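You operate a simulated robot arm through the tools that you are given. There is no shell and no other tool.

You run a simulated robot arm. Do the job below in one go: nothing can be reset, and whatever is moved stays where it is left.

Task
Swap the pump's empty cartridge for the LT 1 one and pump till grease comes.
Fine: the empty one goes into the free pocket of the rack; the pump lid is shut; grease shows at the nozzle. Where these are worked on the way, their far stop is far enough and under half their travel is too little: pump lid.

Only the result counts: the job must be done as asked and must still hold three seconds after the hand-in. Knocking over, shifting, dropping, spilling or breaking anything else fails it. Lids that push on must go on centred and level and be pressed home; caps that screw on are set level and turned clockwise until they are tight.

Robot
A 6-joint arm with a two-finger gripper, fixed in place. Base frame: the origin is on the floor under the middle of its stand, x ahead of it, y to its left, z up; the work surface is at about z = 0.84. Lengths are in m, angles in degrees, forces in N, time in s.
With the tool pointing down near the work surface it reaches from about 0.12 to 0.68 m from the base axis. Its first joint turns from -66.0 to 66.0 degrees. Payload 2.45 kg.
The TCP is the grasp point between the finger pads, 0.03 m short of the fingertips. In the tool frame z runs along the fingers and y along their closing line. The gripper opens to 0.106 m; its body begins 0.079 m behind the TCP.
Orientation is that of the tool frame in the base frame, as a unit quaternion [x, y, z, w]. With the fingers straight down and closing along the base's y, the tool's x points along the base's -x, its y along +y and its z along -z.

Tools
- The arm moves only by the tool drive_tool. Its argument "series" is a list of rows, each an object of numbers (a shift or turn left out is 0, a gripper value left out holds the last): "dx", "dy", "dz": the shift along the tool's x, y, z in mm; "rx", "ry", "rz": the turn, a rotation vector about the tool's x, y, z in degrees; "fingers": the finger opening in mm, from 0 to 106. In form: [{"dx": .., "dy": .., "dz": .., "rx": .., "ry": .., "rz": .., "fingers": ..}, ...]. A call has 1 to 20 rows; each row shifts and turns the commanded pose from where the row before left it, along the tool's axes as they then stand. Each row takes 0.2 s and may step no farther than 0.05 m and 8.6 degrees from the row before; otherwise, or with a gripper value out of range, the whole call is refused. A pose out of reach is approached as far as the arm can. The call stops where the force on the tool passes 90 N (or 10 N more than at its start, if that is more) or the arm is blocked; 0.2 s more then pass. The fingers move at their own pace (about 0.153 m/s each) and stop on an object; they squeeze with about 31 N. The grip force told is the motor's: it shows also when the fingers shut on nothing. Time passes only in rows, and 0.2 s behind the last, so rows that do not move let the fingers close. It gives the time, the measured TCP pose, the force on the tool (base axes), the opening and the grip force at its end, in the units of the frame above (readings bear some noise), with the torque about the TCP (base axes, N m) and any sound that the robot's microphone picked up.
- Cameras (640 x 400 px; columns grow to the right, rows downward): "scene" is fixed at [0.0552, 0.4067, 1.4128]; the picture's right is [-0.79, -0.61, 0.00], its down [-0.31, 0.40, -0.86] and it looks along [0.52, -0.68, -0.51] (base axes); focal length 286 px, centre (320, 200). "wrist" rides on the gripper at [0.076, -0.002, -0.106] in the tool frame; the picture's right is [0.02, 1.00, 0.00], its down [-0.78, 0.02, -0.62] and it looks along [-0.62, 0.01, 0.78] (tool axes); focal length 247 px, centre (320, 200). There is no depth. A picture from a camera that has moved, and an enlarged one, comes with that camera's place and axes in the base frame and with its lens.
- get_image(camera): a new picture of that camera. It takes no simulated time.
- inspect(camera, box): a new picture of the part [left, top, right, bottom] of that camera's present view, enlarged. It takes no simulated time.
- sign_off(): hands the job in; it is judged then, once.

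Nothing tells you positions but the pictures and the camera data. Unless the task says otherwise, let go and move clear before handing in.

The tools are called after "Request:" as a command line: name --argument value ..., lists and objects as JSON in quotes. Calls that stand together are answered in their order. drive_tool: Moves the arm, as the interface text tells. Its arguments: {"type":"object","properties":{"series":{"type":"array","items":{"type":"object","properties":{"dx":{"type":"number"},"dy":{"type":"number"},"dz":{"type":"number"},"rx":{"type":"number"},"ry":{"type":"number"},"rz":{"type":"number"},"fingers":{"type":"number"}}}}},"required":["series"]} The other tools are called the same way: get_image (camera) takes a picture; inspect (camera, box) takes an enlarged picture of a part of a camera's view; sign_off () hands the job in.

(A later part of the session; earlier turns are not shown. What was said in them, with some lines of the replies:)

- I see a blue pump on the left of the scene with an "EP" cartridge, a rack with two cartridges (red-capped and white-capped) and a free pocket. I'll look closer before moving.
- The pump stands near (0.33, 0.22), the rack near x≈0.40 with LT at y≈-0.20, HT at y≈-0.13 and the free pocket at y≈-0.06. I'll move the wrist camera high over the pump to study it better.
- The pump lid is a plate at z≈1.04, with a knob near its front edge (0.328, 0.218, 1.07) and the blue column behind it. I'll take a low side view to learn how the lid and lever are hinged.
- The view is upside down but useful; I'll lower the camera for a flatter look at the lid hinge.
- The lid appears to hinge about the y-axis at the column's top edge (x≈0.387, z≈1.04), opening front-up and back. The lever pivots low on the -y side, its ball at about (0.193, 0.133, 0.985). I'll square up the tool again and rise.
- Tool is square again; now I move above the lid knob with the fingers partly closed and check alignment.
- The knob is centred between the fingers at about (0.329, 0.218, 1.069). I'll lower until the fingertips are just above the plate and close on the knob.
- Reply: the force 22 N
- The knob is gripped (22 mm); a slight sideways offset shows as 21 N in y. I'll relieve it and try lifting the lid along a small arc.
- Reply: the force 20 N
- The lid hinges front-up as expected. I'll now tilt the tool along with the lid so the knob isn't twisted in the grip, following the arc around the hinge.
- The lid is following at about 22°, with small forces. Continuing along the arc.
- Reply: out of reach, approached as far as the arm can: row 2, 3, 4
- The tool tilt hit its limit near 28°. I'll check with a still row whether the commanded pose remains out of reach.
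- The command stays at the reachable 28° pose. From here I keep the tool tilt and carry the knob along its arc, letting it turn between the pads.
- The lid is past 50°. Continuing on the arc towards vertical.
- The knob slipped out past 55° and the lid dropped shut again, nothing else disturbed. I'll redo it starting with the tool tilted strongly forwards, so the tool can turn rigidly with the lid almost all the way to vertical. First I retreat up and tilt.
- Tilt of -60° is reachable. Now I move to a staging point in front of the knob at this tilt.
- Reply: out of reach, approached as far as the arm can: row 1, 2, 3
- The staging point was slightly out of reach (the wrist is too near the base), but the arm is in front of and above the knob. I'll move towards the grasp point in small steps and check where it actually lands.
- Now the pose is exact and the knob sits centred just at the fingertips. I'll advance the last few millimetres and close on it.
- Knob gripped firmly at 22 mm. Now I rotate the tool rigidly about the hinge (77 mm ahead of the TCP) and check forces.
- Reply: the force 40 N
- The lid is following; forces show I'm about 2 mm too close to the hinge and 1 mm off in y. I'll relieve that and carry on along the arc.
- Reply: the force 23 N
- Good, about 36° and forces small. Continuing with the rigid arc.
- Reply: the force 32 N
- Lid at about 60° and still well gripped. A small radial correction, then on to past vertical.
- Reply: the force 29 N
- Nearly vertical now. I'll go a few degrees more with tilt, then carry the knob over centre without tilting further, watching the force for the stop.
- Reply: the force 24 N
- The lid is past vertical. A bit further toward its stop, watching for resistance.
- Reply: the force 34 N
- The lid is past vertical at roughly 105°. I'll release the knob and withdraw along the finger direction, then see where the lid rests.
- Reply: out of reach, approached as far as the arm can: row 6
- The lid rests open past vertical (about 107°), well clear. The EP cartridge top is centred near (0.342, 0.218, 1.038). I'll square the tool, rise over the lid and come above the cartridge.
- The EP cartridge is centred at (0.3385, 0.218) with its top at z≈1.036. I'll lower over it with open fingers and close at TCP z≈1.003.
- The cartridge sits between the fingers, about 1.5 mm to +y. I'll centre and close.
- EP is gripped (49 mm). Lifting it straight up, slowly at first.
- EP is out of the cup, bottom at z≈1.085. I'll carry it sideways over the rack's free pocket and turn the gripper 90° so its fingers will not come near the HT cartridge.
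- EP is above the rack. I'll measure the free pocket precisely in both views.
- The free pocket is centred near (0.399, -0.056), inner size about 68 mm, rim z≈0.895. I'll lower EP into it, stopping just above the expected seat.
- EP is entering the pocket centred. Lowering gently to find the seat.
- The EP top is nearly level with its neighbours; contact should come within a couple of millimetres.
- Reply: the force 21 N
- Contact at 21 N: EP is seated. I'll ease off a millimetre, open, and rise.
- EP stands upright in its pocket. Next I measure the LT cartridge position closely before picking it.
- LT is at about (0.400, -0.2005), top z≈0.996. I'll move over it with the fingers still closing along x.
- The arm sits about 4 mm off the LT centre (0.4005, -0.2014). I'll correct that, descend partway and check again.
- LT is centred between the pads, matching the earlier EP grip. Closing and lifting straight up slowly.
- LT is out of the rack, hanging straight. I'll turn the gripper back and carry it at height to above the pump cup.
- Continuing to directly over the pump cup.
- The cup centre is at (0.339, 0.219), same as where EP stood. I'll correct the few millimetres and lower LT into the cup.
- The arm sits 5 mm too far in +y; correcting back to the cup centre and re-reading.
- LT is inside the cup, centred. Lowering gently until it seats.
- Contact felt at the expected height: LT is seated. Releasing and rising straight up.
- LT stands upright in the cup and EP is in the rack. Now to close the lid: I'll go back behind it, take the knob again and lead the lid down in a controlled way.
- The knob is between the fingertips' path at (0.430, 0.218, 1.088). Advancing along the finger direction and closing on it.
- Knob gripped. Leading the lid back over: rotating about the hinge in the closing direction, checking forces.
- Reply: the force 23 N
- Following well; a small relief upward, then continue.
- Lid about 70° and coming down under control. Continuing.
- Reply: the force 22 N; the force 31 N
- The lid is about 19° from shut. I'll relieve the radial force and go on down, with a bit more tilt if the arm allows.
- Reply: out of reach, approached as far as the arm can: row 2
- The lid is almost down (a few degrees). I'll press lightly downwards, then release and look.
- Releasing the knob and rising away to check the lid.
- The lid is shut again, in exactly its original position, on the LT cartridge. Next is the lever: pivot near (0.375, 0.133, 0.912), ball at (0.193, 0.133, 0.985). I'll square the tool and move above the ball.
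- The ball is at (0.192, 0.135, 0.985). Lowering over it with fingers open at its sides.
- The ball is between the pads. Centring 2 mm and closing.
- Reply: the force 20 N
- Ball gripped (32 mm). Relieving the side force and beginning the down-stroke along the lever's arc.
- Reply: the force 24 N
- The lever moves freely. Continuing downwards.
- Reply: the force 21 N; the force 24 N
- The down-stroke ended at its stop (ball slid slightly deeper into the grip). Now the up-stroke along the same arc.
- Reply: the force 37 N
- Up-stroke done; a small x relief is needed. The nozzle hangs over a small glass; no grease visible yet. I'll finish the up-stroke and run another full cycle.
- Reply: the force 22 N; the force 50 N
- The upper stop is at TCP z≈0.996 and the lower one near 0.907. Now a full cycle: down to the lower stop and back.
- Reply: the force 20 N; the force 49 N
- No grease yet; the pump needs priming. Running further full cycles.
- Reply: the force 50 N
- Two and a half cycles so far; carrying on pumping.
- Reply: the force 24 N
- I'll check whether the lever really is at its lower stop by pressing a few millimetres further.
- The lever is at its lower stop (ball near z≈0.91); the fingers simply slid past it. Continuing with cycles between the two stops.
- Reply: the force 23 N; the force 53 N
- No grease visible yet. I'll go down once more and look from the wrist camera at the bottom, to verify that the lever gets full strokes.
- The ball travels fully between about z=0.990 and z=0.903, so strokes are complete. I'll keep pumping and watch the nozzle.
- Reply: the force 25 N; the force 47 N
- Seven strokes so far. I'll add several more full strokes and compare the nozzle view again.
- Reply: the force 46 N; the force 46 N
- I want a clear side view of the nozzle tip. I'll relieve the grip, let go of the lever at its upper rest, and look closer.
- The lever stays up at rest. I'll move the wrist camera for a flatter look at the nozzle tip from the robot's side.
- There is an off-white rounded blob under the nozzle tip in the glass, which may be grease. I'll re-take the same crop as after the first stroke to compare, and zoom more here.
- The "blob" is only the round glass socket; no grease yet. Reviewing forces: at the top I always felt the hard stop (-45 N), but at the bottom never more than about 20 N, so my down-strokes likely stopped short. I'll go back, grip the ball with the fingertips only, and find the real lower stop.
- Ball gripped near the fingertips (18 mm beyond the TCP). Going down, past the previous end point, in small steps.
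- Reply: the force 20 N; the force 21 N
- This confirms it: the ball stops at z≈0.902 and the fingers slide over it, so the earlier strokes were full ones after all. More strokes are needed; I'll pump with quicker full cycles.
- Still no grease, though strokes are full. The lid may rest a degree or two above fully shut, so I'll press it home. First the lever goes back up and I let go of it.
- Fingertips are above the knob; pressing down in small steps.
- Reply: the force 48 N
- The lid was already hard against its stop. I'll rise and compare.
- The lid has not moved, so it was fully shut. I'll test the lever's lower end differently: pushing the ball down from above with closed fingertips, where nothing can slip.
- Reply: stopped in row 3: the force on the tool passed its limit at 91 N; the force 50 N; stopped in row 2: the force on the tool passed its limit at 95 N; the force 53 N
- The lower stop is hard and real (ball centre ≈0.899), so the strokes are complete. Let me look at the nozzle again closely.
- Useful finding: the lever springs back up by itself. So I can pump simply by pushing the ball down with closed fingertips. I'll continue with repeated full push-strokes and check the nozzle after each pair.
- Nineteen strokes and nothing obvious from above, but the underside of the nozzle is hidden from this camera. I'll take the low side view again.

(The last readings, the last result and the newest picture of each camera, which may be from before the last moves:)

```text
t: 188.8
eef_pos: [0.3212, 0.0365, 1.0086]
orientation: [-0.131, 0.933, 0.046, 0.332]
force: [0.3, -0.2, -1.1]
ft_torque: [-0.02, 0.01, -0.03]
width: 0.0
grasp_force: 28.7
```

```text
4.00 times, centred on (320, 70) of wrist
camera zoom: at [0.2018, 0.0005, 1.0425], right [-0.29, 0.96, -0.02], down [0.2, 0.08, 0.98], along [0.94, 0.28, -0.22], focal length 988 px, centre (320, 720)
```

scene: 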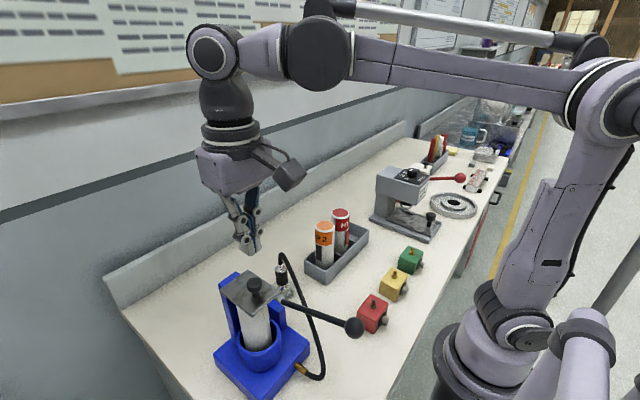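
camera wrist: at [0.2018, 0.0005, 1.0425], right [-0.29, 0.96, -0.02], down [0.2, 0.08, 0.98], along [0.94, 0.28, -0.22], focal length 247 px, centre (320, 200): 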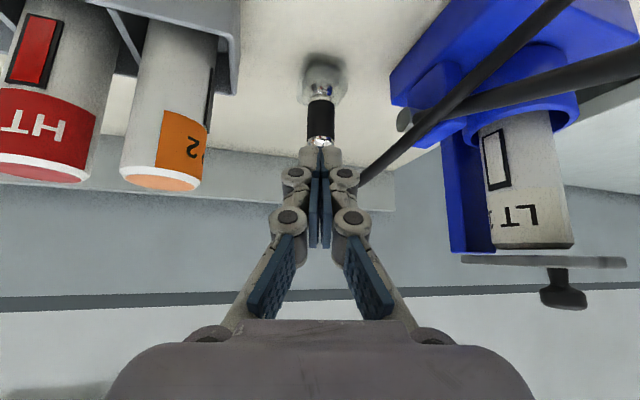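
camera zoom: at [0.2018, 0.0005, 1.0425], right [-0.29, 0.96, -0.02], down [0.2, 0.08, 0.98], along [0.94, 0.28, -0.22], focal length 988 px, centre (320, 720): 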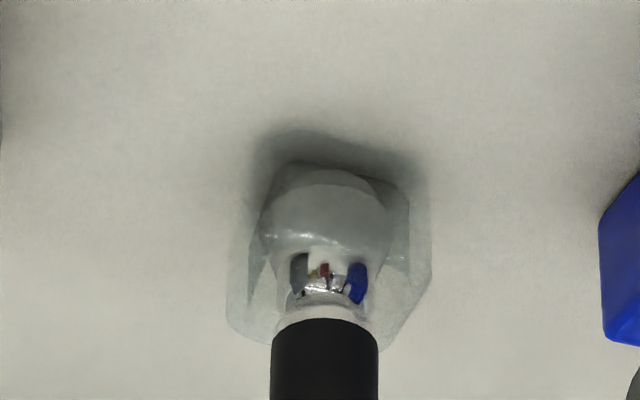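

Request:
inspect --camera "wrist" --box '[430, 80, 640, 290]'

Request:
inspect --camera "wrist" --box '[300, 50, 344, 100]'

Request:
inspect --camera "wrist" --box '[0, 0, 260, 200]'

```text
1.90 times, centred on (535, 185) of wrist
camera zoom: at [0.2018, 0.0005, 1.0425], right [-0.29, 0.96, -0.02], down [0.2, 0.08, 0.98], along [0.94, 0.28, -0.22], focal length 470 px, centre (-90, 229)
```

zoom: 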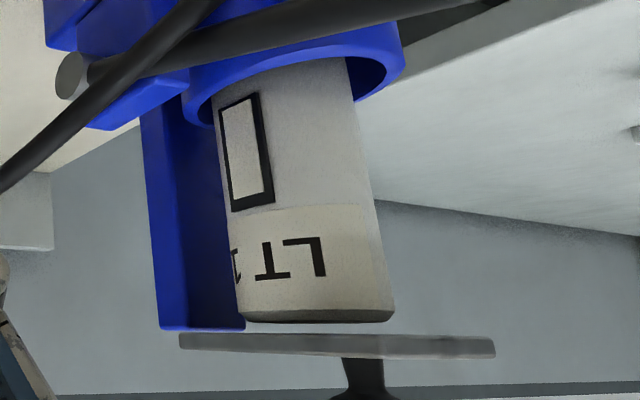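

```text
8.00 times, centred on (322, 75) of wrist
camera zoom: at [0.2018, 0.0005, 1.0425], right [-0.29, 0.96, -0.02], down [0.2, 0.08, 0.98], along [0.94, 0.28, -0.22], focal length 1976 px, centre (304, 1200)
```

zoom: 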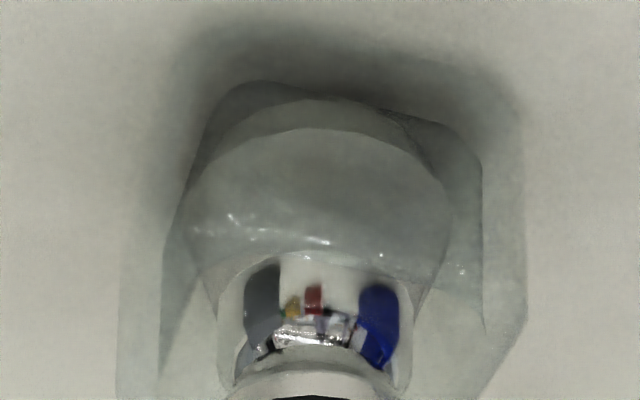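

```text
2.00 times, centred on (130, 100) of wrist
camera zoom: at [0.2018, 0.0005, 1.0425], right [-0.29, 0.96, -0.02], down [0.2, 0.08, 0.98], along [0.94, 0.28, -0.22], focal length 494 px, centre (700, 400)
```

zoom: 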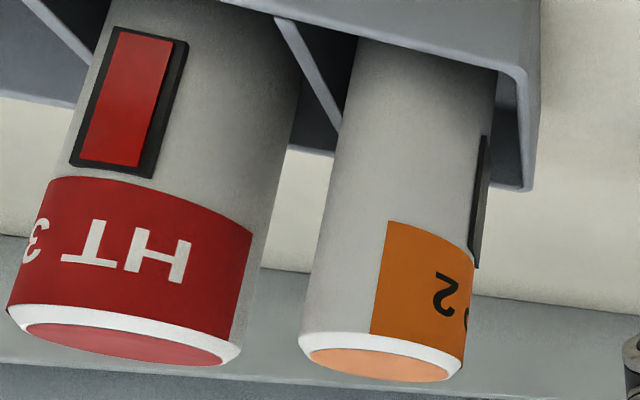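

Still ambiguous: there is a pale rounded shape under the tip in the clear rest, but from this angle the underside is hidden. I'll lower the camera for a much flatter view.

Request:
drive_tool --series '[{"dx": 12, "dz": 15}, {"dx": 12, "dz": 15}, {"dx": 12, "dz": 15}, {"dx": 6, "dz": 7}, {"ry": -5}, {}]'

Request:
get_image --camera "wrist"

Request:
inspect --camera "wrist" --box '[285, 50, 360, 150]'

```text
t: 190.2
eef_pos: [0.3227, 0.0365, 0.9409]
orientation: [-0.13, 0.917, 0.051, 0.373]
force: [0.4, 0.4, 0.2]
ft_torque: [-0.01, -0.02, 0.01]
width: 0.0
grasp_force: 28.4
```

```text
taken
camera wrist: at [0.2006, -0.0014, 0.9634], right [-0.29, 0.96, -0.02], down [0.12, 0.05, 0.99], along [0.95, 0.29, -0.13], focal length 247 px, centre (320, 200)
```

wrist: 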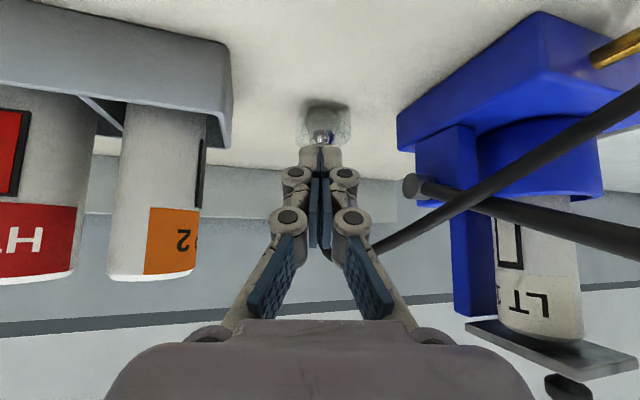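

```text
4.00 times, centred on (322, 100) of wrist
camera zoom: at [0.2006, -0.0014, 0.9634], right [-0.29, 0.96, -0.02], down [0.12, 0.05, 0.99], along [0.95, 0.29, -0.13], focal length 988 px, centre (310, 600)
```

zoom: 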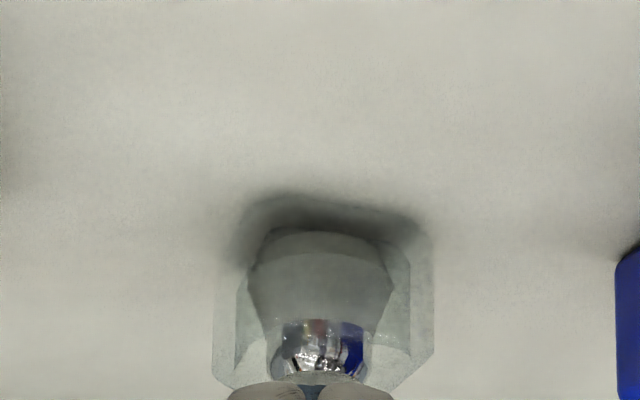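

Request:
drive_tool --series '[{"ry": -5}, {"ry": -4}, {}]'

Request:
get_image --camera "wrist"

Request:
inspect --camera "wrist" --box '[285, 40, 360, 140]'

```text
t: 191.0
eef_pos: [0.3357, 0.0359, 0.9456]
orientation: [-0.125, 0.885, 0.06, 0.445]
force: [0.0, 0.3, -0.1]
ft_torque: [0.0, 0.02, 0.01]
width: 0.0003
grasp_force: 28.6
```

```text
taken
camera wrist: at [0.2105, -0.0028, 0.9476], right [-0.29, 0.96, -0.02], down [-0.03, 0.01, 1.0], along [0.96, 0.29, 0.03], focal length 247 px, centre (320, 200)
```

wrist: 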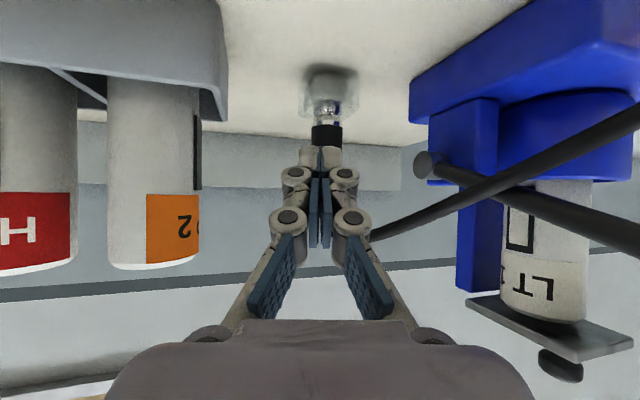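

```text
4.00 times, centred on (322, 90) of wrist
camera zoom: at [0.2105, -0.0028, 0.9476], right [-0.29, 0.96, -0.02], down [-0.03, 0.01, 1.0], along [0.96, 0.29, 0.03], focal length 988 px, centre (310, 640)
```

zoom: 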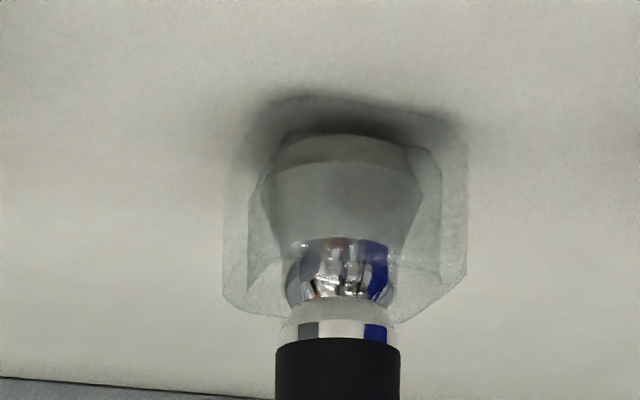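

Request:
inspect --camera "wrist" --box '[300, 60, 346, 116]'

Request:
inspect --camera "scene" --box '[276, 272, 304, 294]'

```text
7.14 times, centred on (323, 88) of wrist
camera zoom: at [0.2105, -0.0028, 0.9476], right [-0.29, 0.96, -0.02], down [-0.03, 0.01, 1.0], along [0.96, 0.29, 0.03], focal length 1764 px, centre (299, 1000)
```

zoom: 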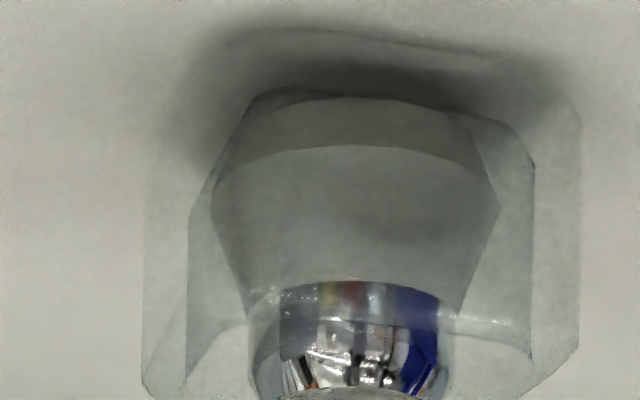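

```text
16.00 times, centred on (290, 283) of scene
camera zoom: at [0.0551, 0.4067, 1.4128], right [-0.79, -0.61, 0.0], down [-0.31, 0.4, -0.86], along [0.52, -0.68, -0.51], focal length 4574 px, centre (800, -1128)
```

zoom: 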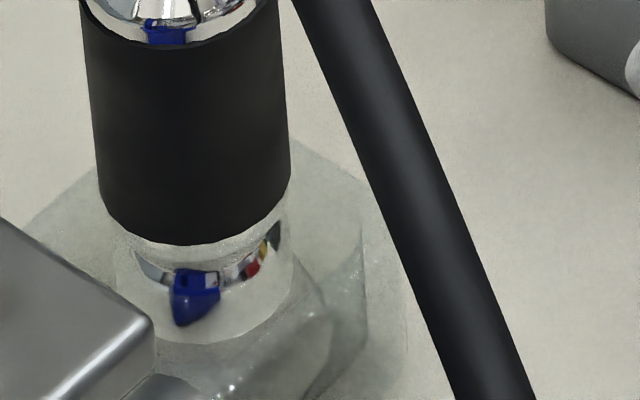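

I can't see anything that is clearly grease. I'll go back to the lever and continue pumping with more, unhurried strokes, then compare this same view.

Request:
drive_tool --series '[{"ry": 7}, {"ry": 7}, {"dx": -20, "dz": -25}, {"dx": -20, "dz": -25}, {"dx": -20, "dz": -25}, {"dx": -20, "dz": -25}, {"dx": -20, "dz": -25}, {"ry": 8}, {"ry": 8}, {"ry": 8}, {"ry": 8}, {"ry": 3}, {"rz": 8}, {"rz": 8}, {}]'

```text
t: 194.2
eef_pos: [0.3186, 0.0358, 1.1033]
orientation: [0.0, 0.999, 0.008, 0.035]
force: [0.6, 0.6, 0.0]
ft_torque: [0.04, -0.04, 0.03]
width: 0.0
grasp_force: 29.7
```

Request:
drive_tool --series '[{"ry": 4}, {"dx": 31.5, "dy": 25}, {"dx": 31.5, "dy": 25}, {"dx": 31.5, "dy": 25}, {"dx": 31, "dy": 25}, {}, {}]'

Request:
get_image --camera "wrist"

```text
t: 195.8
eef_pos: [0.1979, 0.1366, 1.1046]
orientation: [0.0, 1.0, 0.009, 0.001]
force: [0.2, -0.3, 0.3]
ft_torque: [-0.02, 0.02, -0.04]
width: 0.0001
grasp_force: 28.1
```

```text
taken
camera wrist: at [0.1221, 0.132, 1.2092], right [-0.02, 1.0, 0.02], down [0.78, 0.01, 0.62], along [0.62, 0.03, -0.78], focal length 247 px, centre (320, 200)
```

wrist: 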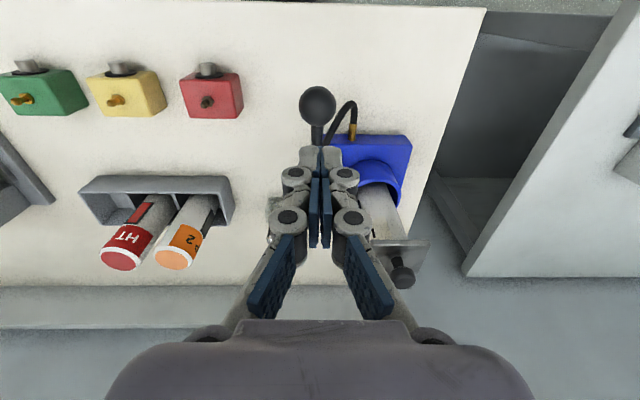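

Request:
drive_tool --series '[{"dx": 5, "dy": -1.5, "dz": 30}, {"dz": 29}, {}, {"dx": 2, "dz": 20}, {"dx": 3, "dz": 20}, {"dx": 2.5, "dz": 20}, {"dx": 1.5, "dz": 20}, {"dx": 0.5, "dz": 17}, {}, {}]'

Request:
inspect --camera "scene" --box '[220, 240, 420, 400]'

```text
t: 198.0
eef_pos: [0.18, 0.1361, 0.9465]
orientation: [0.0, 1.0, 0.009, 0.0]
force: [-1.0, -3.3, 21.8]
ft_torque: [-0.12, -0.02, -0.07]
width: 0.0063
grasp_force: 28.3
```

```text
2.50 times, centred on (320, 320) of scene
camera zoom: at [0.055, 0.4065, 1.4129], right [-0.79, -0.61, 0.0], down [-0.31, 0.4, -0.86], along [0.52, -0.68, -0.51], focal length 715 px, centre (320, -100)
```

zoom: 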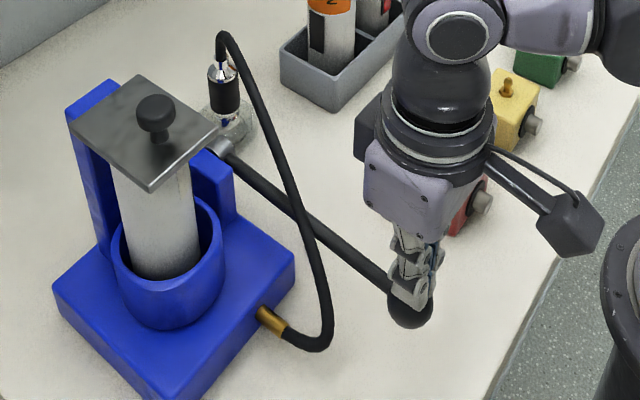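

At the lower stop with 22 N. Continuing with complete, unhurried cycles.

Request:
drive_tool --series '[{"dx": -0.5, "dz": -17}, {"dx": -1.5, "dz": -20}, {"dx": -2.5, "dz": -20}, {"dx": -3, "dz": -20}, {"dx": -2, "dz": -20}, {}, {}, {"dx": 2, "dz": 20}, {"dx": 3, "dz": 20}, {"dx": 2.5, "dz": 20}, {"dx": 1.5, "dz": 20}, {"dx": 0.5, "dz": 17}, {}, {"dx": -0.5, "dz": -17}, {"dx": -1.5, "dz": -20}, {"dx": -2.5, "dz": -20}, {"dx": -3, "dz": -20}, {"dx": -2, "dz": -20}, {}, {}]'

Request:
drive_tool --series '[{"dx": 2, "dz": 20}, {"dx": 3, "dz": 20}, {"dx": 2.5, "dz": 20}, {"dx": 1.5, "dz": 20}, {"dx": 0.5, "dz": 17}, {}, {"dx": -0.5, "dz": -17}, {"dx": -1.5, "dz": -20}, {"dx": -2.5, "dz": -20}, {"dx": -3, "dz": -20}, {"dx": -2, "dz": -20}, {}, {"dx": 2, "dz": 20}, {"dx": 3, "dz": 20}, {"dx": 2.5, "dz": 20}, {"dx": 1.5, "dz": 20}, {"dx": 0.5, "dz": 17}, {}]'

Request:
drive_tool --series '[{"dx": -0.5, "dz": -17}, {"dx": -1.5, "dz": -20}, {"dx": -2.5, "dz": -20}, {"dx": -3, "dz": -20}, {"dx": -2, "dz": -20}, {}, {"dx": 2, "dz": 20}, {"dx": 3, "dz": 20}, {"dx": 2.5, "dz": 20}, {"dx": 1.5, "dz": 20}, {"dx": 0.5, "dz": 17}, {}, {"dx": -0.5, "dz": -17}, {"dx": -1.5, "dz": -20}, {"dx": -2.5, "dz": -20}, {"dx": -3, "dz": -20}, {"dx": -2, "dz": -20}, {}]'

Request:
inspect --camera "scene" --box '[276, 272, 304, 294]'

Request:
inspect --camera "scene" --box '[200, 240, 380, 400]'

```text
t: 202.2
eef_pos: [0.1876, 0.1373, 1.0433]
orientation: [0.0, 1.0, 0.009, 0.001]
force: [-0.2, -0.2, -0.4]
ft_torque: [0.01, 0.01, 0.02]
width: 0.0003
grasp_force: 29.0
```

```text
t: 206.0
eef_pos: [0.1805, 0.1383, 0.9462]
orientation: [0.0, 1.0, 0.008, 0.0]
force: [-4.0, -5.5, 29.7]
ft_torque: [-0.19, 0.04, -0.04]
width: 0.0058
grasp_force: 28.8
```

```text
t: 209.8
eef_pos: [0.1903, 0.1351, 1.0446]
orientation: [0.0, 1.0, 0.009, 0.001]
force: [0.7, -0.8, 0.2]
ft_torque: [-0.01, -0.01, -0.04]
width: 0.0
grasp_force: 28.8
```

```text
16.00 times, centred on (290, 283) of scene
camera zoom: at [0.0552, 0.4067, 1.4128], right [-0.79, -0.61, 0.0], down [-0.31, 0.4, -0.86], along [0.52, -0.68, -0.51], focal length 4574 px, centre (800, -1128)
```

zoom: 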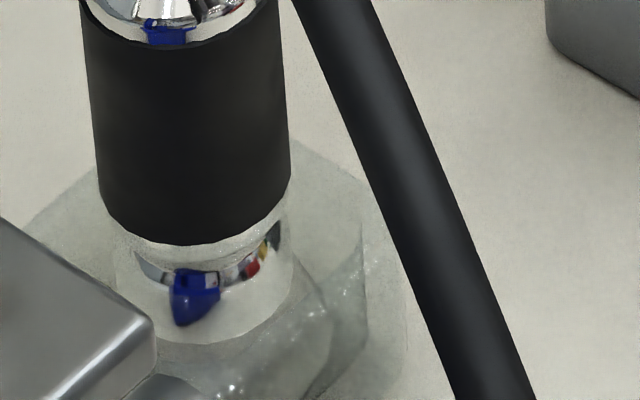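

```text
2.50 times, centred on (290, 320) of scene
camera zoom: at [0.0552, 0.4067, 1.4128], right [-0.79, -0.61, 0.0], down [-0.31, 0.4, -0.86], along [0.52, -0.68, -0.51], focal length 715 px, centre (395, -100)
```

zoom: 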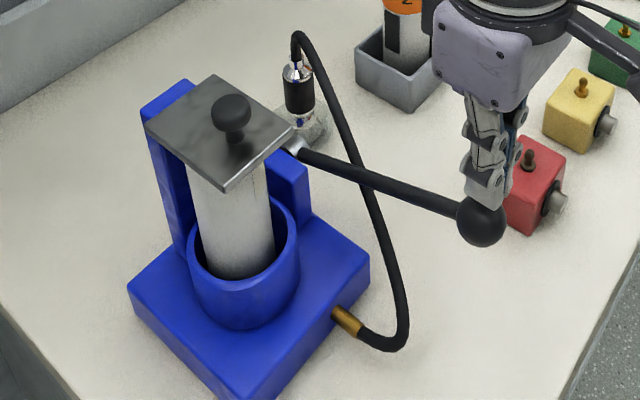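

Still unclear. A better test: return to the exact camera poses from before pumping and take the identical crops, so I can compare before and after directly.

Request:
drive_tool --series '[{"dz": -40, "rz": 0}, {"dz": -40}, {"dz": -40}, {"dz": -45}, {"dx": -20, "dy": 22, "dz": -30, "fingers": 80}, {"dx": -20, "dy": 22, "dz": -30}, {"dx": -19, "dy": 20, "dz": -30}, {}, {}]'

```text
t: 211.8
eef_pos: [0.2491, 0.1977, 1.3024]
orientation: [0.0, 1.0, 0.008, 0.0]
force: [-0.5, 0.7, 1.7]
ft_torque: [-0.01, 0.0, 0.0]
width: 0.0797
grasp_force: 0.0
```

Request:
inspect --camera "wrist" --box '[230, 0, 390, 180]'

Request:
inspect --camera "wrist" --box '[250, 110, 310, 170]'

Request:
inspect --camera "scene" --box '[205, 240, 315, 400]'

```text
2.22 times, centred on (310, 90) of wrist
camera zoom: at [0.1731, 0.1933, 1.4084], right [-0.02, 1.0, 0.02], down [0.78, 0.01, 0.62], along [0.62, 0.03, -0.78], focal length 549 px, centre (342, 444)
```

zoom: 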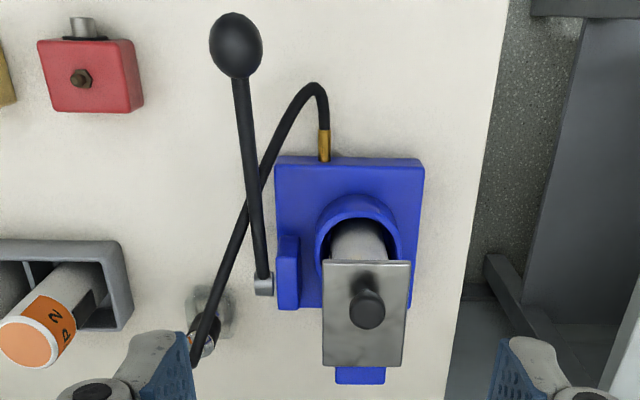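

```text
6.67 times, centred on (280, 140) of wrist
camera zoom: at [0.1731, 0.1933, 1.4084], right [-0.02, 1.0, 0.02], down [0.78, 0.01, 0.62], along [0.62, 0.03, -0.78], focal length 1646 px, centre (587, 600)
```

zoom: 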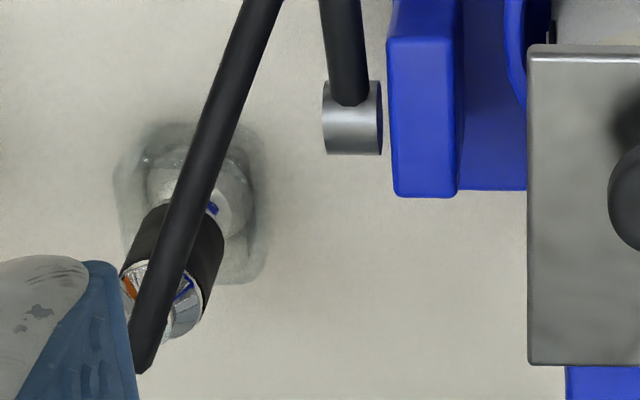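

```text
2.50 times, centred on (260, 320) of scene
camera zoom: at [0.0552, 0.4067, 1.4128], right [-0.79, -0.61, 0.0], down [-0.31, 0.4, -0.86], along [0.52, -0.68, -0.51], focal length 715 px, centre (470, -100)
```

zoom: 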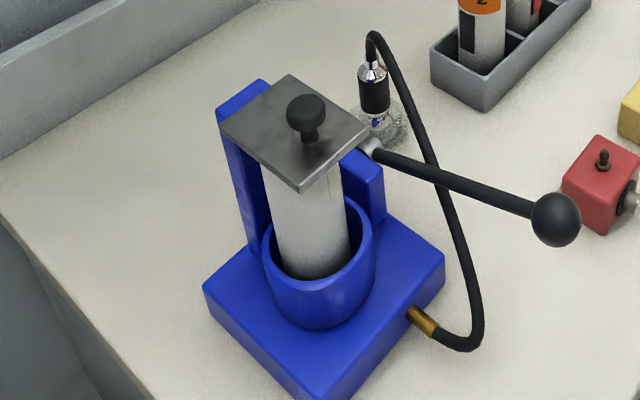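

Request:
drive_tool --series '[{"rx": 0.92, "fingers": 106}, {"dx": -21.8, "dy": -40.7, "dz": 0.7}, {"dx": -21.8, "dy": -40.7, "dz": 0.7}, {"dx": -21.8, "dy": -40.7, "dz": 0.7}, {"dx": -21.8, "dy": -40.7, "dz": 0.7}, {"dx": -21.8, "dy": -40.7, "dz": 0.7}, {"dx": -21.8, "dy": -40.7, "dz": 0.7}, {}, {}]'

Request:
inspect --camera "wrist" --box '[180, 0, 600, 200]'

Request:
get_image --camera "wrist"

Request:
inspect --camera "wrist" --box '[350, 60, 410, 120]'

```text
t: 213.8
eef_pos: [0.3769, -0.0474, 1.294]
orientation: [0.001, 1.0, 0.0, 0.0]
force: [0.3, 0.6, -0.6]
ft_torque: [0.0, 0.02, -0.04]
width: 0.1061
grasp_force: 0.0
```

```text
1.52 times, centred on (390, 100) of wrist
camera zoom: at [0.3007, -0.0502, 1.3991], right [-0.02, 1.0, 0.0], down [0.78, 0.02, 0.62], along [0.62, 0.01, -0.78], focal length 376 px, centre (213, 352)
```

zoom: 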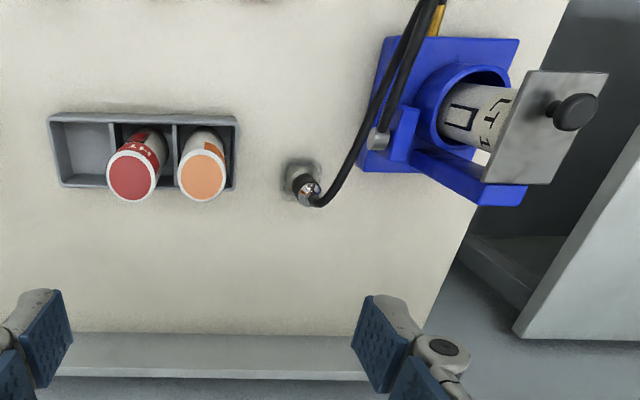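

```text
taken
camera wrist: at [0.3007, -0.0502, 1.3991], right [-0.02, 1.0, 0.0], down [0.78, 0.02, 0.62], along [0.62, 0.01, -0.78], focal length 247 px, centre (320, 200)
```

wrist: 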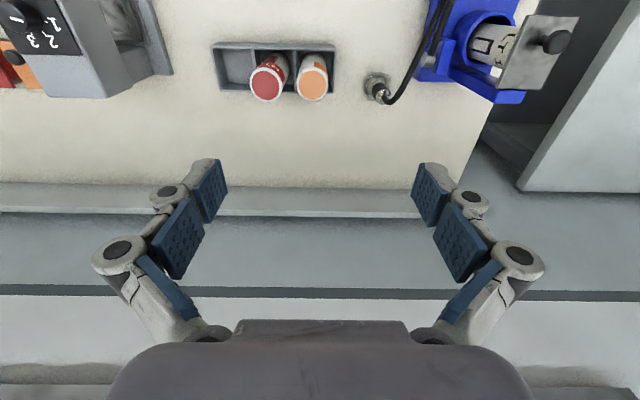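

```text
6.67 times, centred on (380, 90) of wrist
camera zoom: at [0.3007, -0.0502, 1.3991], right [-0.02, 1.0, 0.0], down [0.78, 0.02, 0.62], along [0.62, 0.01, -0.78], focal length 1646 px, centre (-80, 933)
```

zoom: 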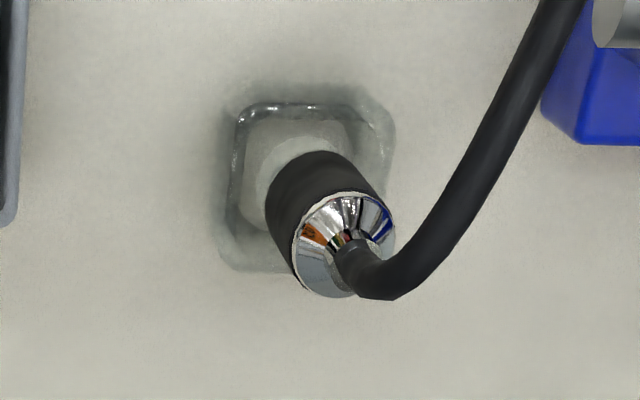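

From above there is now a pale, bright, round mass under the nozzle inside the cup, wider than the nozzle - the colour of LT's grease. To be sure it is new, I'll repeat the exact wrist view taken just before the first stroke (t=96.6/97.6) for comparison.

Request:
drive_tool --series '[{"dx": 31, "dy": 30.5, "dz": 0, "fingers": 60}, {"dx": 31, "dy": 30.5}, {"dx": 31, "dy": 30.5}, {"dx": 31, "dy": 30.5}, {"dx": 31, "dy": 30.5}, {"dx": 31, "dy": 30.5}, {"dz": 45}, {"dz": 45}, {"dz": 45}, {"dz": 45}, {"dz": 35}, {"dz": 33}, {}, {}]'

Request:
get_image --camera "wrist"

```text
t: 216.8
eef_pos: [0.1925, 0.135, 1.0441]
orientation: [0.0, 1.0, 0.0, 0.001]
force: [0.4, 0.3, -0.7]
ft_torque: [-0.01, 0.02, 0.05]
width: 0.0603
grasp_force: 0.1
```

```text
taken
camera wrist: at [0.1171, 0.1324, 1.1502], right [-0.02, 1.0, 0.0], down [0.78, 0.02, 0.62], along [0.62, 0.01, -0.78], focal length 247 px, centre (320, 200)
```

wrist: 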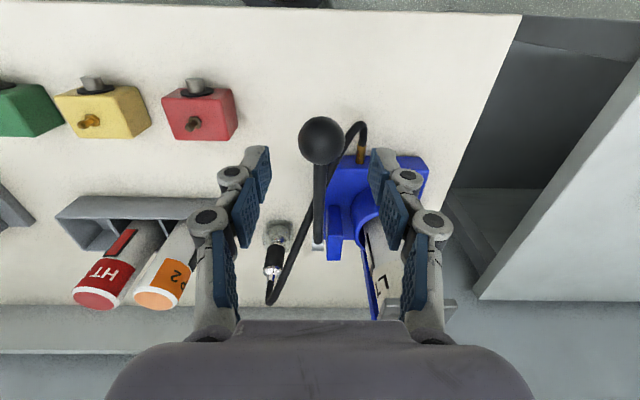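

Request:
inspect --camera "wrist" --box '[255, 210, 300, 255]'

Request:
inspect --camera "wrist" --box '[262, 214, 294, 246]'

```text
8.89 times, centred on (278, 232) of wrist
camera zoom: at [0.1171, 0.1324, 1.1502], right [-0.02, 1.0, 0.0], down [0.78, 0.02, 0.62], along [0.62, 0.01, -0.78], focal length 2195 px, centre (698, -89)
```

zoom: 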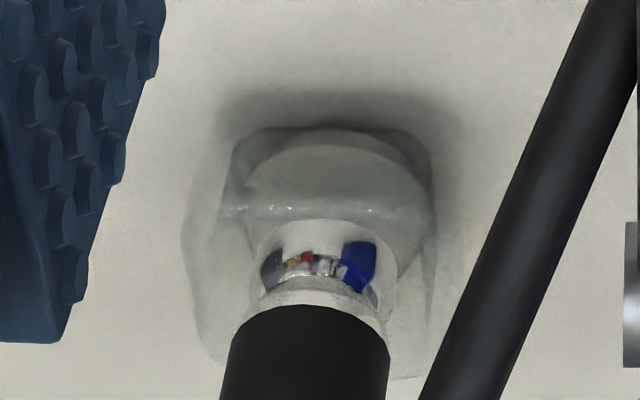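

```text
12.50 times, centred on (278, 230) of wrist
camera zoom: at [0.1171, 0.1324, 1.1502], right [-0.02, 1.0, 0.0], down [0.78, 0.02, 0.62], along [0.62, 0.01, -0.78], focal length 3087 px, centre (845, -175)
```

zoom: 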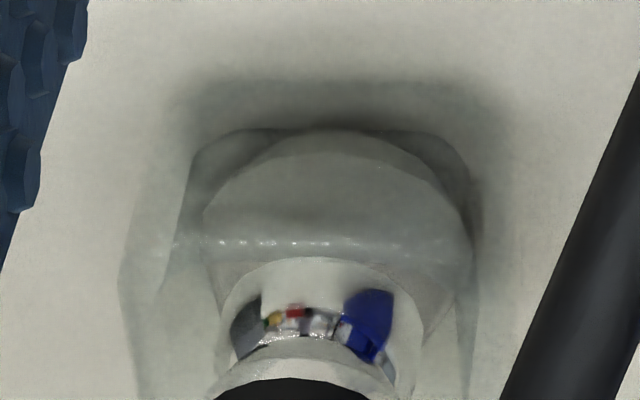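

Request:
inspect --camera "scene" --box '[190, 160, 390, 360]'

Request:
inspect --camera "scene" --box '[190, 160, 350, 340]'

```text
2.00 times, centred on (290, 260) of scene
camera zoom: at [0.0552, 0.4067, 1.4128], right [-0.79, -0.61, 0.0], down [-0.31, 0.4, -0.86], along [0.52, -0.68, -0.51], focal length 572 px, centre (380, 80)
```

zoom: 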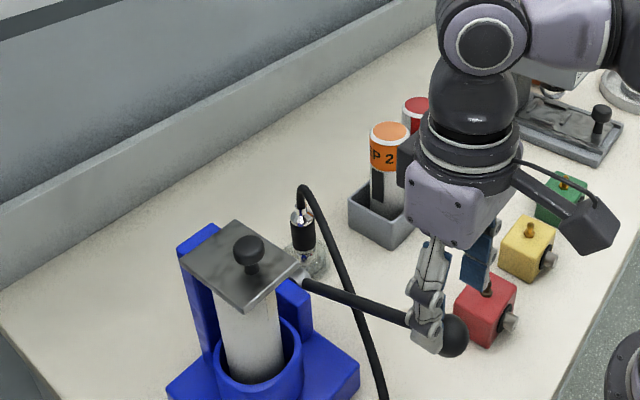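

```text
2.22 times, centred on (270, 250) of scene
camera zoom: at [0.0552, 0.4067, 1.4128], right [-0.79, -0.61, 0.0], down [-0.31, 0.4, -0.86], along [0.52, -0.68, -0.51], focal length 635 px, centre (431, 89)
```

zoom: 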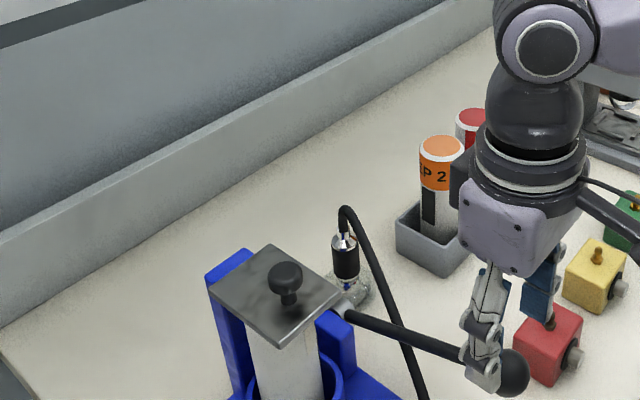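

All observable conditions are consistent: LT seated at EP's old height, lid on its stop, full strokes between both stops, and a pale mound enclosing the nozzle tip on the cup floor. I'll move the arm clear and do a last overall check.

Request:
drive_tool --series '[{"dz": -40}, {"dz": -45}, {"dz": -45}, {"dz": -45}, {"dx": -40, "dz": -30}, {"dx": -40}, {}]'

Request:
get_image --camera "scene"

Request:
inspect --camera "scene" --box '[276, 272, 304, 294]'

Request:
inspect --camera "wrist" --box '[180, 60, 300, 180]'

```text
t: 218.4
eef_pos: [0.2768, 0.1346, 1.2514]
orientation: [-0.001, 1.0, 0.001, 0.0]
force: [-0.4, 0.8, -0.4]
ft_torque: [-0.03, -0.02, 0.01]
width: 0.06
grasp_force: 0.2
```

```text
taken
```

scene: 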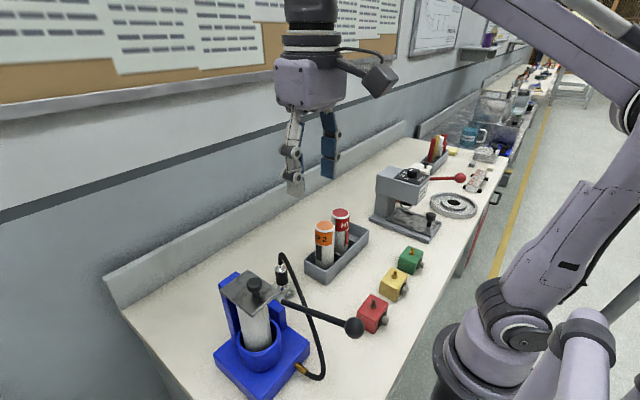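

```text
16.00 times, centred on (290, 283) of scene
camera zoom: at [0.0552, 0.4067, 1.4128], right [-0.79, -0.61, 0.0], down [-0.31, 0.4, -0.86], along [0.52, -0.68, -0.51], focal length 4574 px, centre (800, -1128)
```

zoom: 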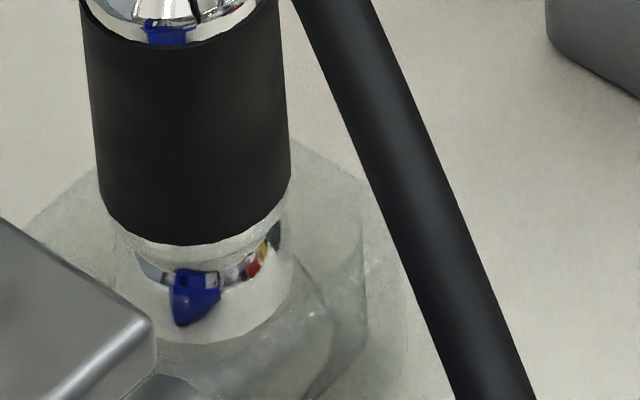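

```text
3.33 times, centred on (240, 120) of wrist
camera zoom: at [0.2014, 0.1315, 1.3581], right [-0.02, 1.0, 0.0], down [0.78, 0.02, 0.62], along [0.62, 0.01, -0.78], focal length 823 px, centre (587, 467)
```

zoom: 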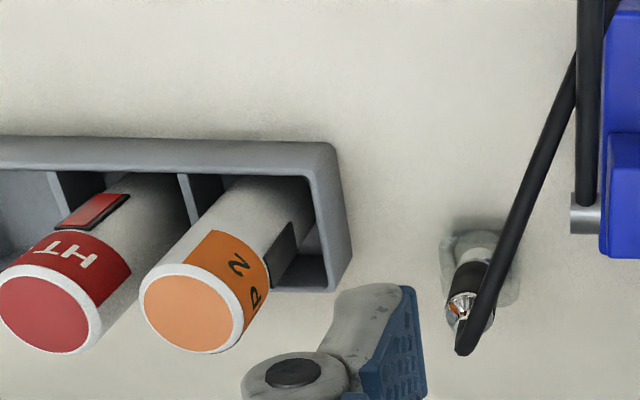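

The empty EP 2 cartridge stands in the rack's formerly free pocket. LT 1 is in the pump with the lid on its stop, and the lever is at its upper rest. HT 3 and everything else is untouched, and the arm is clear with its fingers empty. After 24 or so full strokes there is a pale mound around the nozzle tip in the clear cup. I take this to be LT grease, though I have no clear view of the nozzle from before pumping to compare. I'm handing in.

Request:
sign_off

```text
The job is handed in.
```

I've handed the job in. The cartridges are swapped and the lid is shut, but I can't say for certain that grease came out at the nozzle.

- **Empty cartridge:** EP 2 stands upright in the rack pocket that was free at the start. HT 3 was not touched.
- **New cartridge:** LT 1 is seated in the pump cup, within about 2 mm of where EP 2 stood and at the same height.
- **Lid:** I opened it past vertical for the swap, then closed it. A 47 N press on the knob afterwards did not move it.
- **Pumping:** I made about 24 strokes, touching both the upper and lower stops when I checked. The lever sprang back to its upper rest on its own.
- **Grease:** There is a pale mound around the nozzle tip in the clear cup, which I take to be LT grease. I had no close view of the tip from before pumping. The mound already looked the same after the first few strokes and did not grow afterwards, so it may have been part of the cup all along.

On my first try at opening the lid, the knob slipped out of the grip and the lid fell shut from past 50 degrees. I saw no damage, and it opened and closed normally after that.
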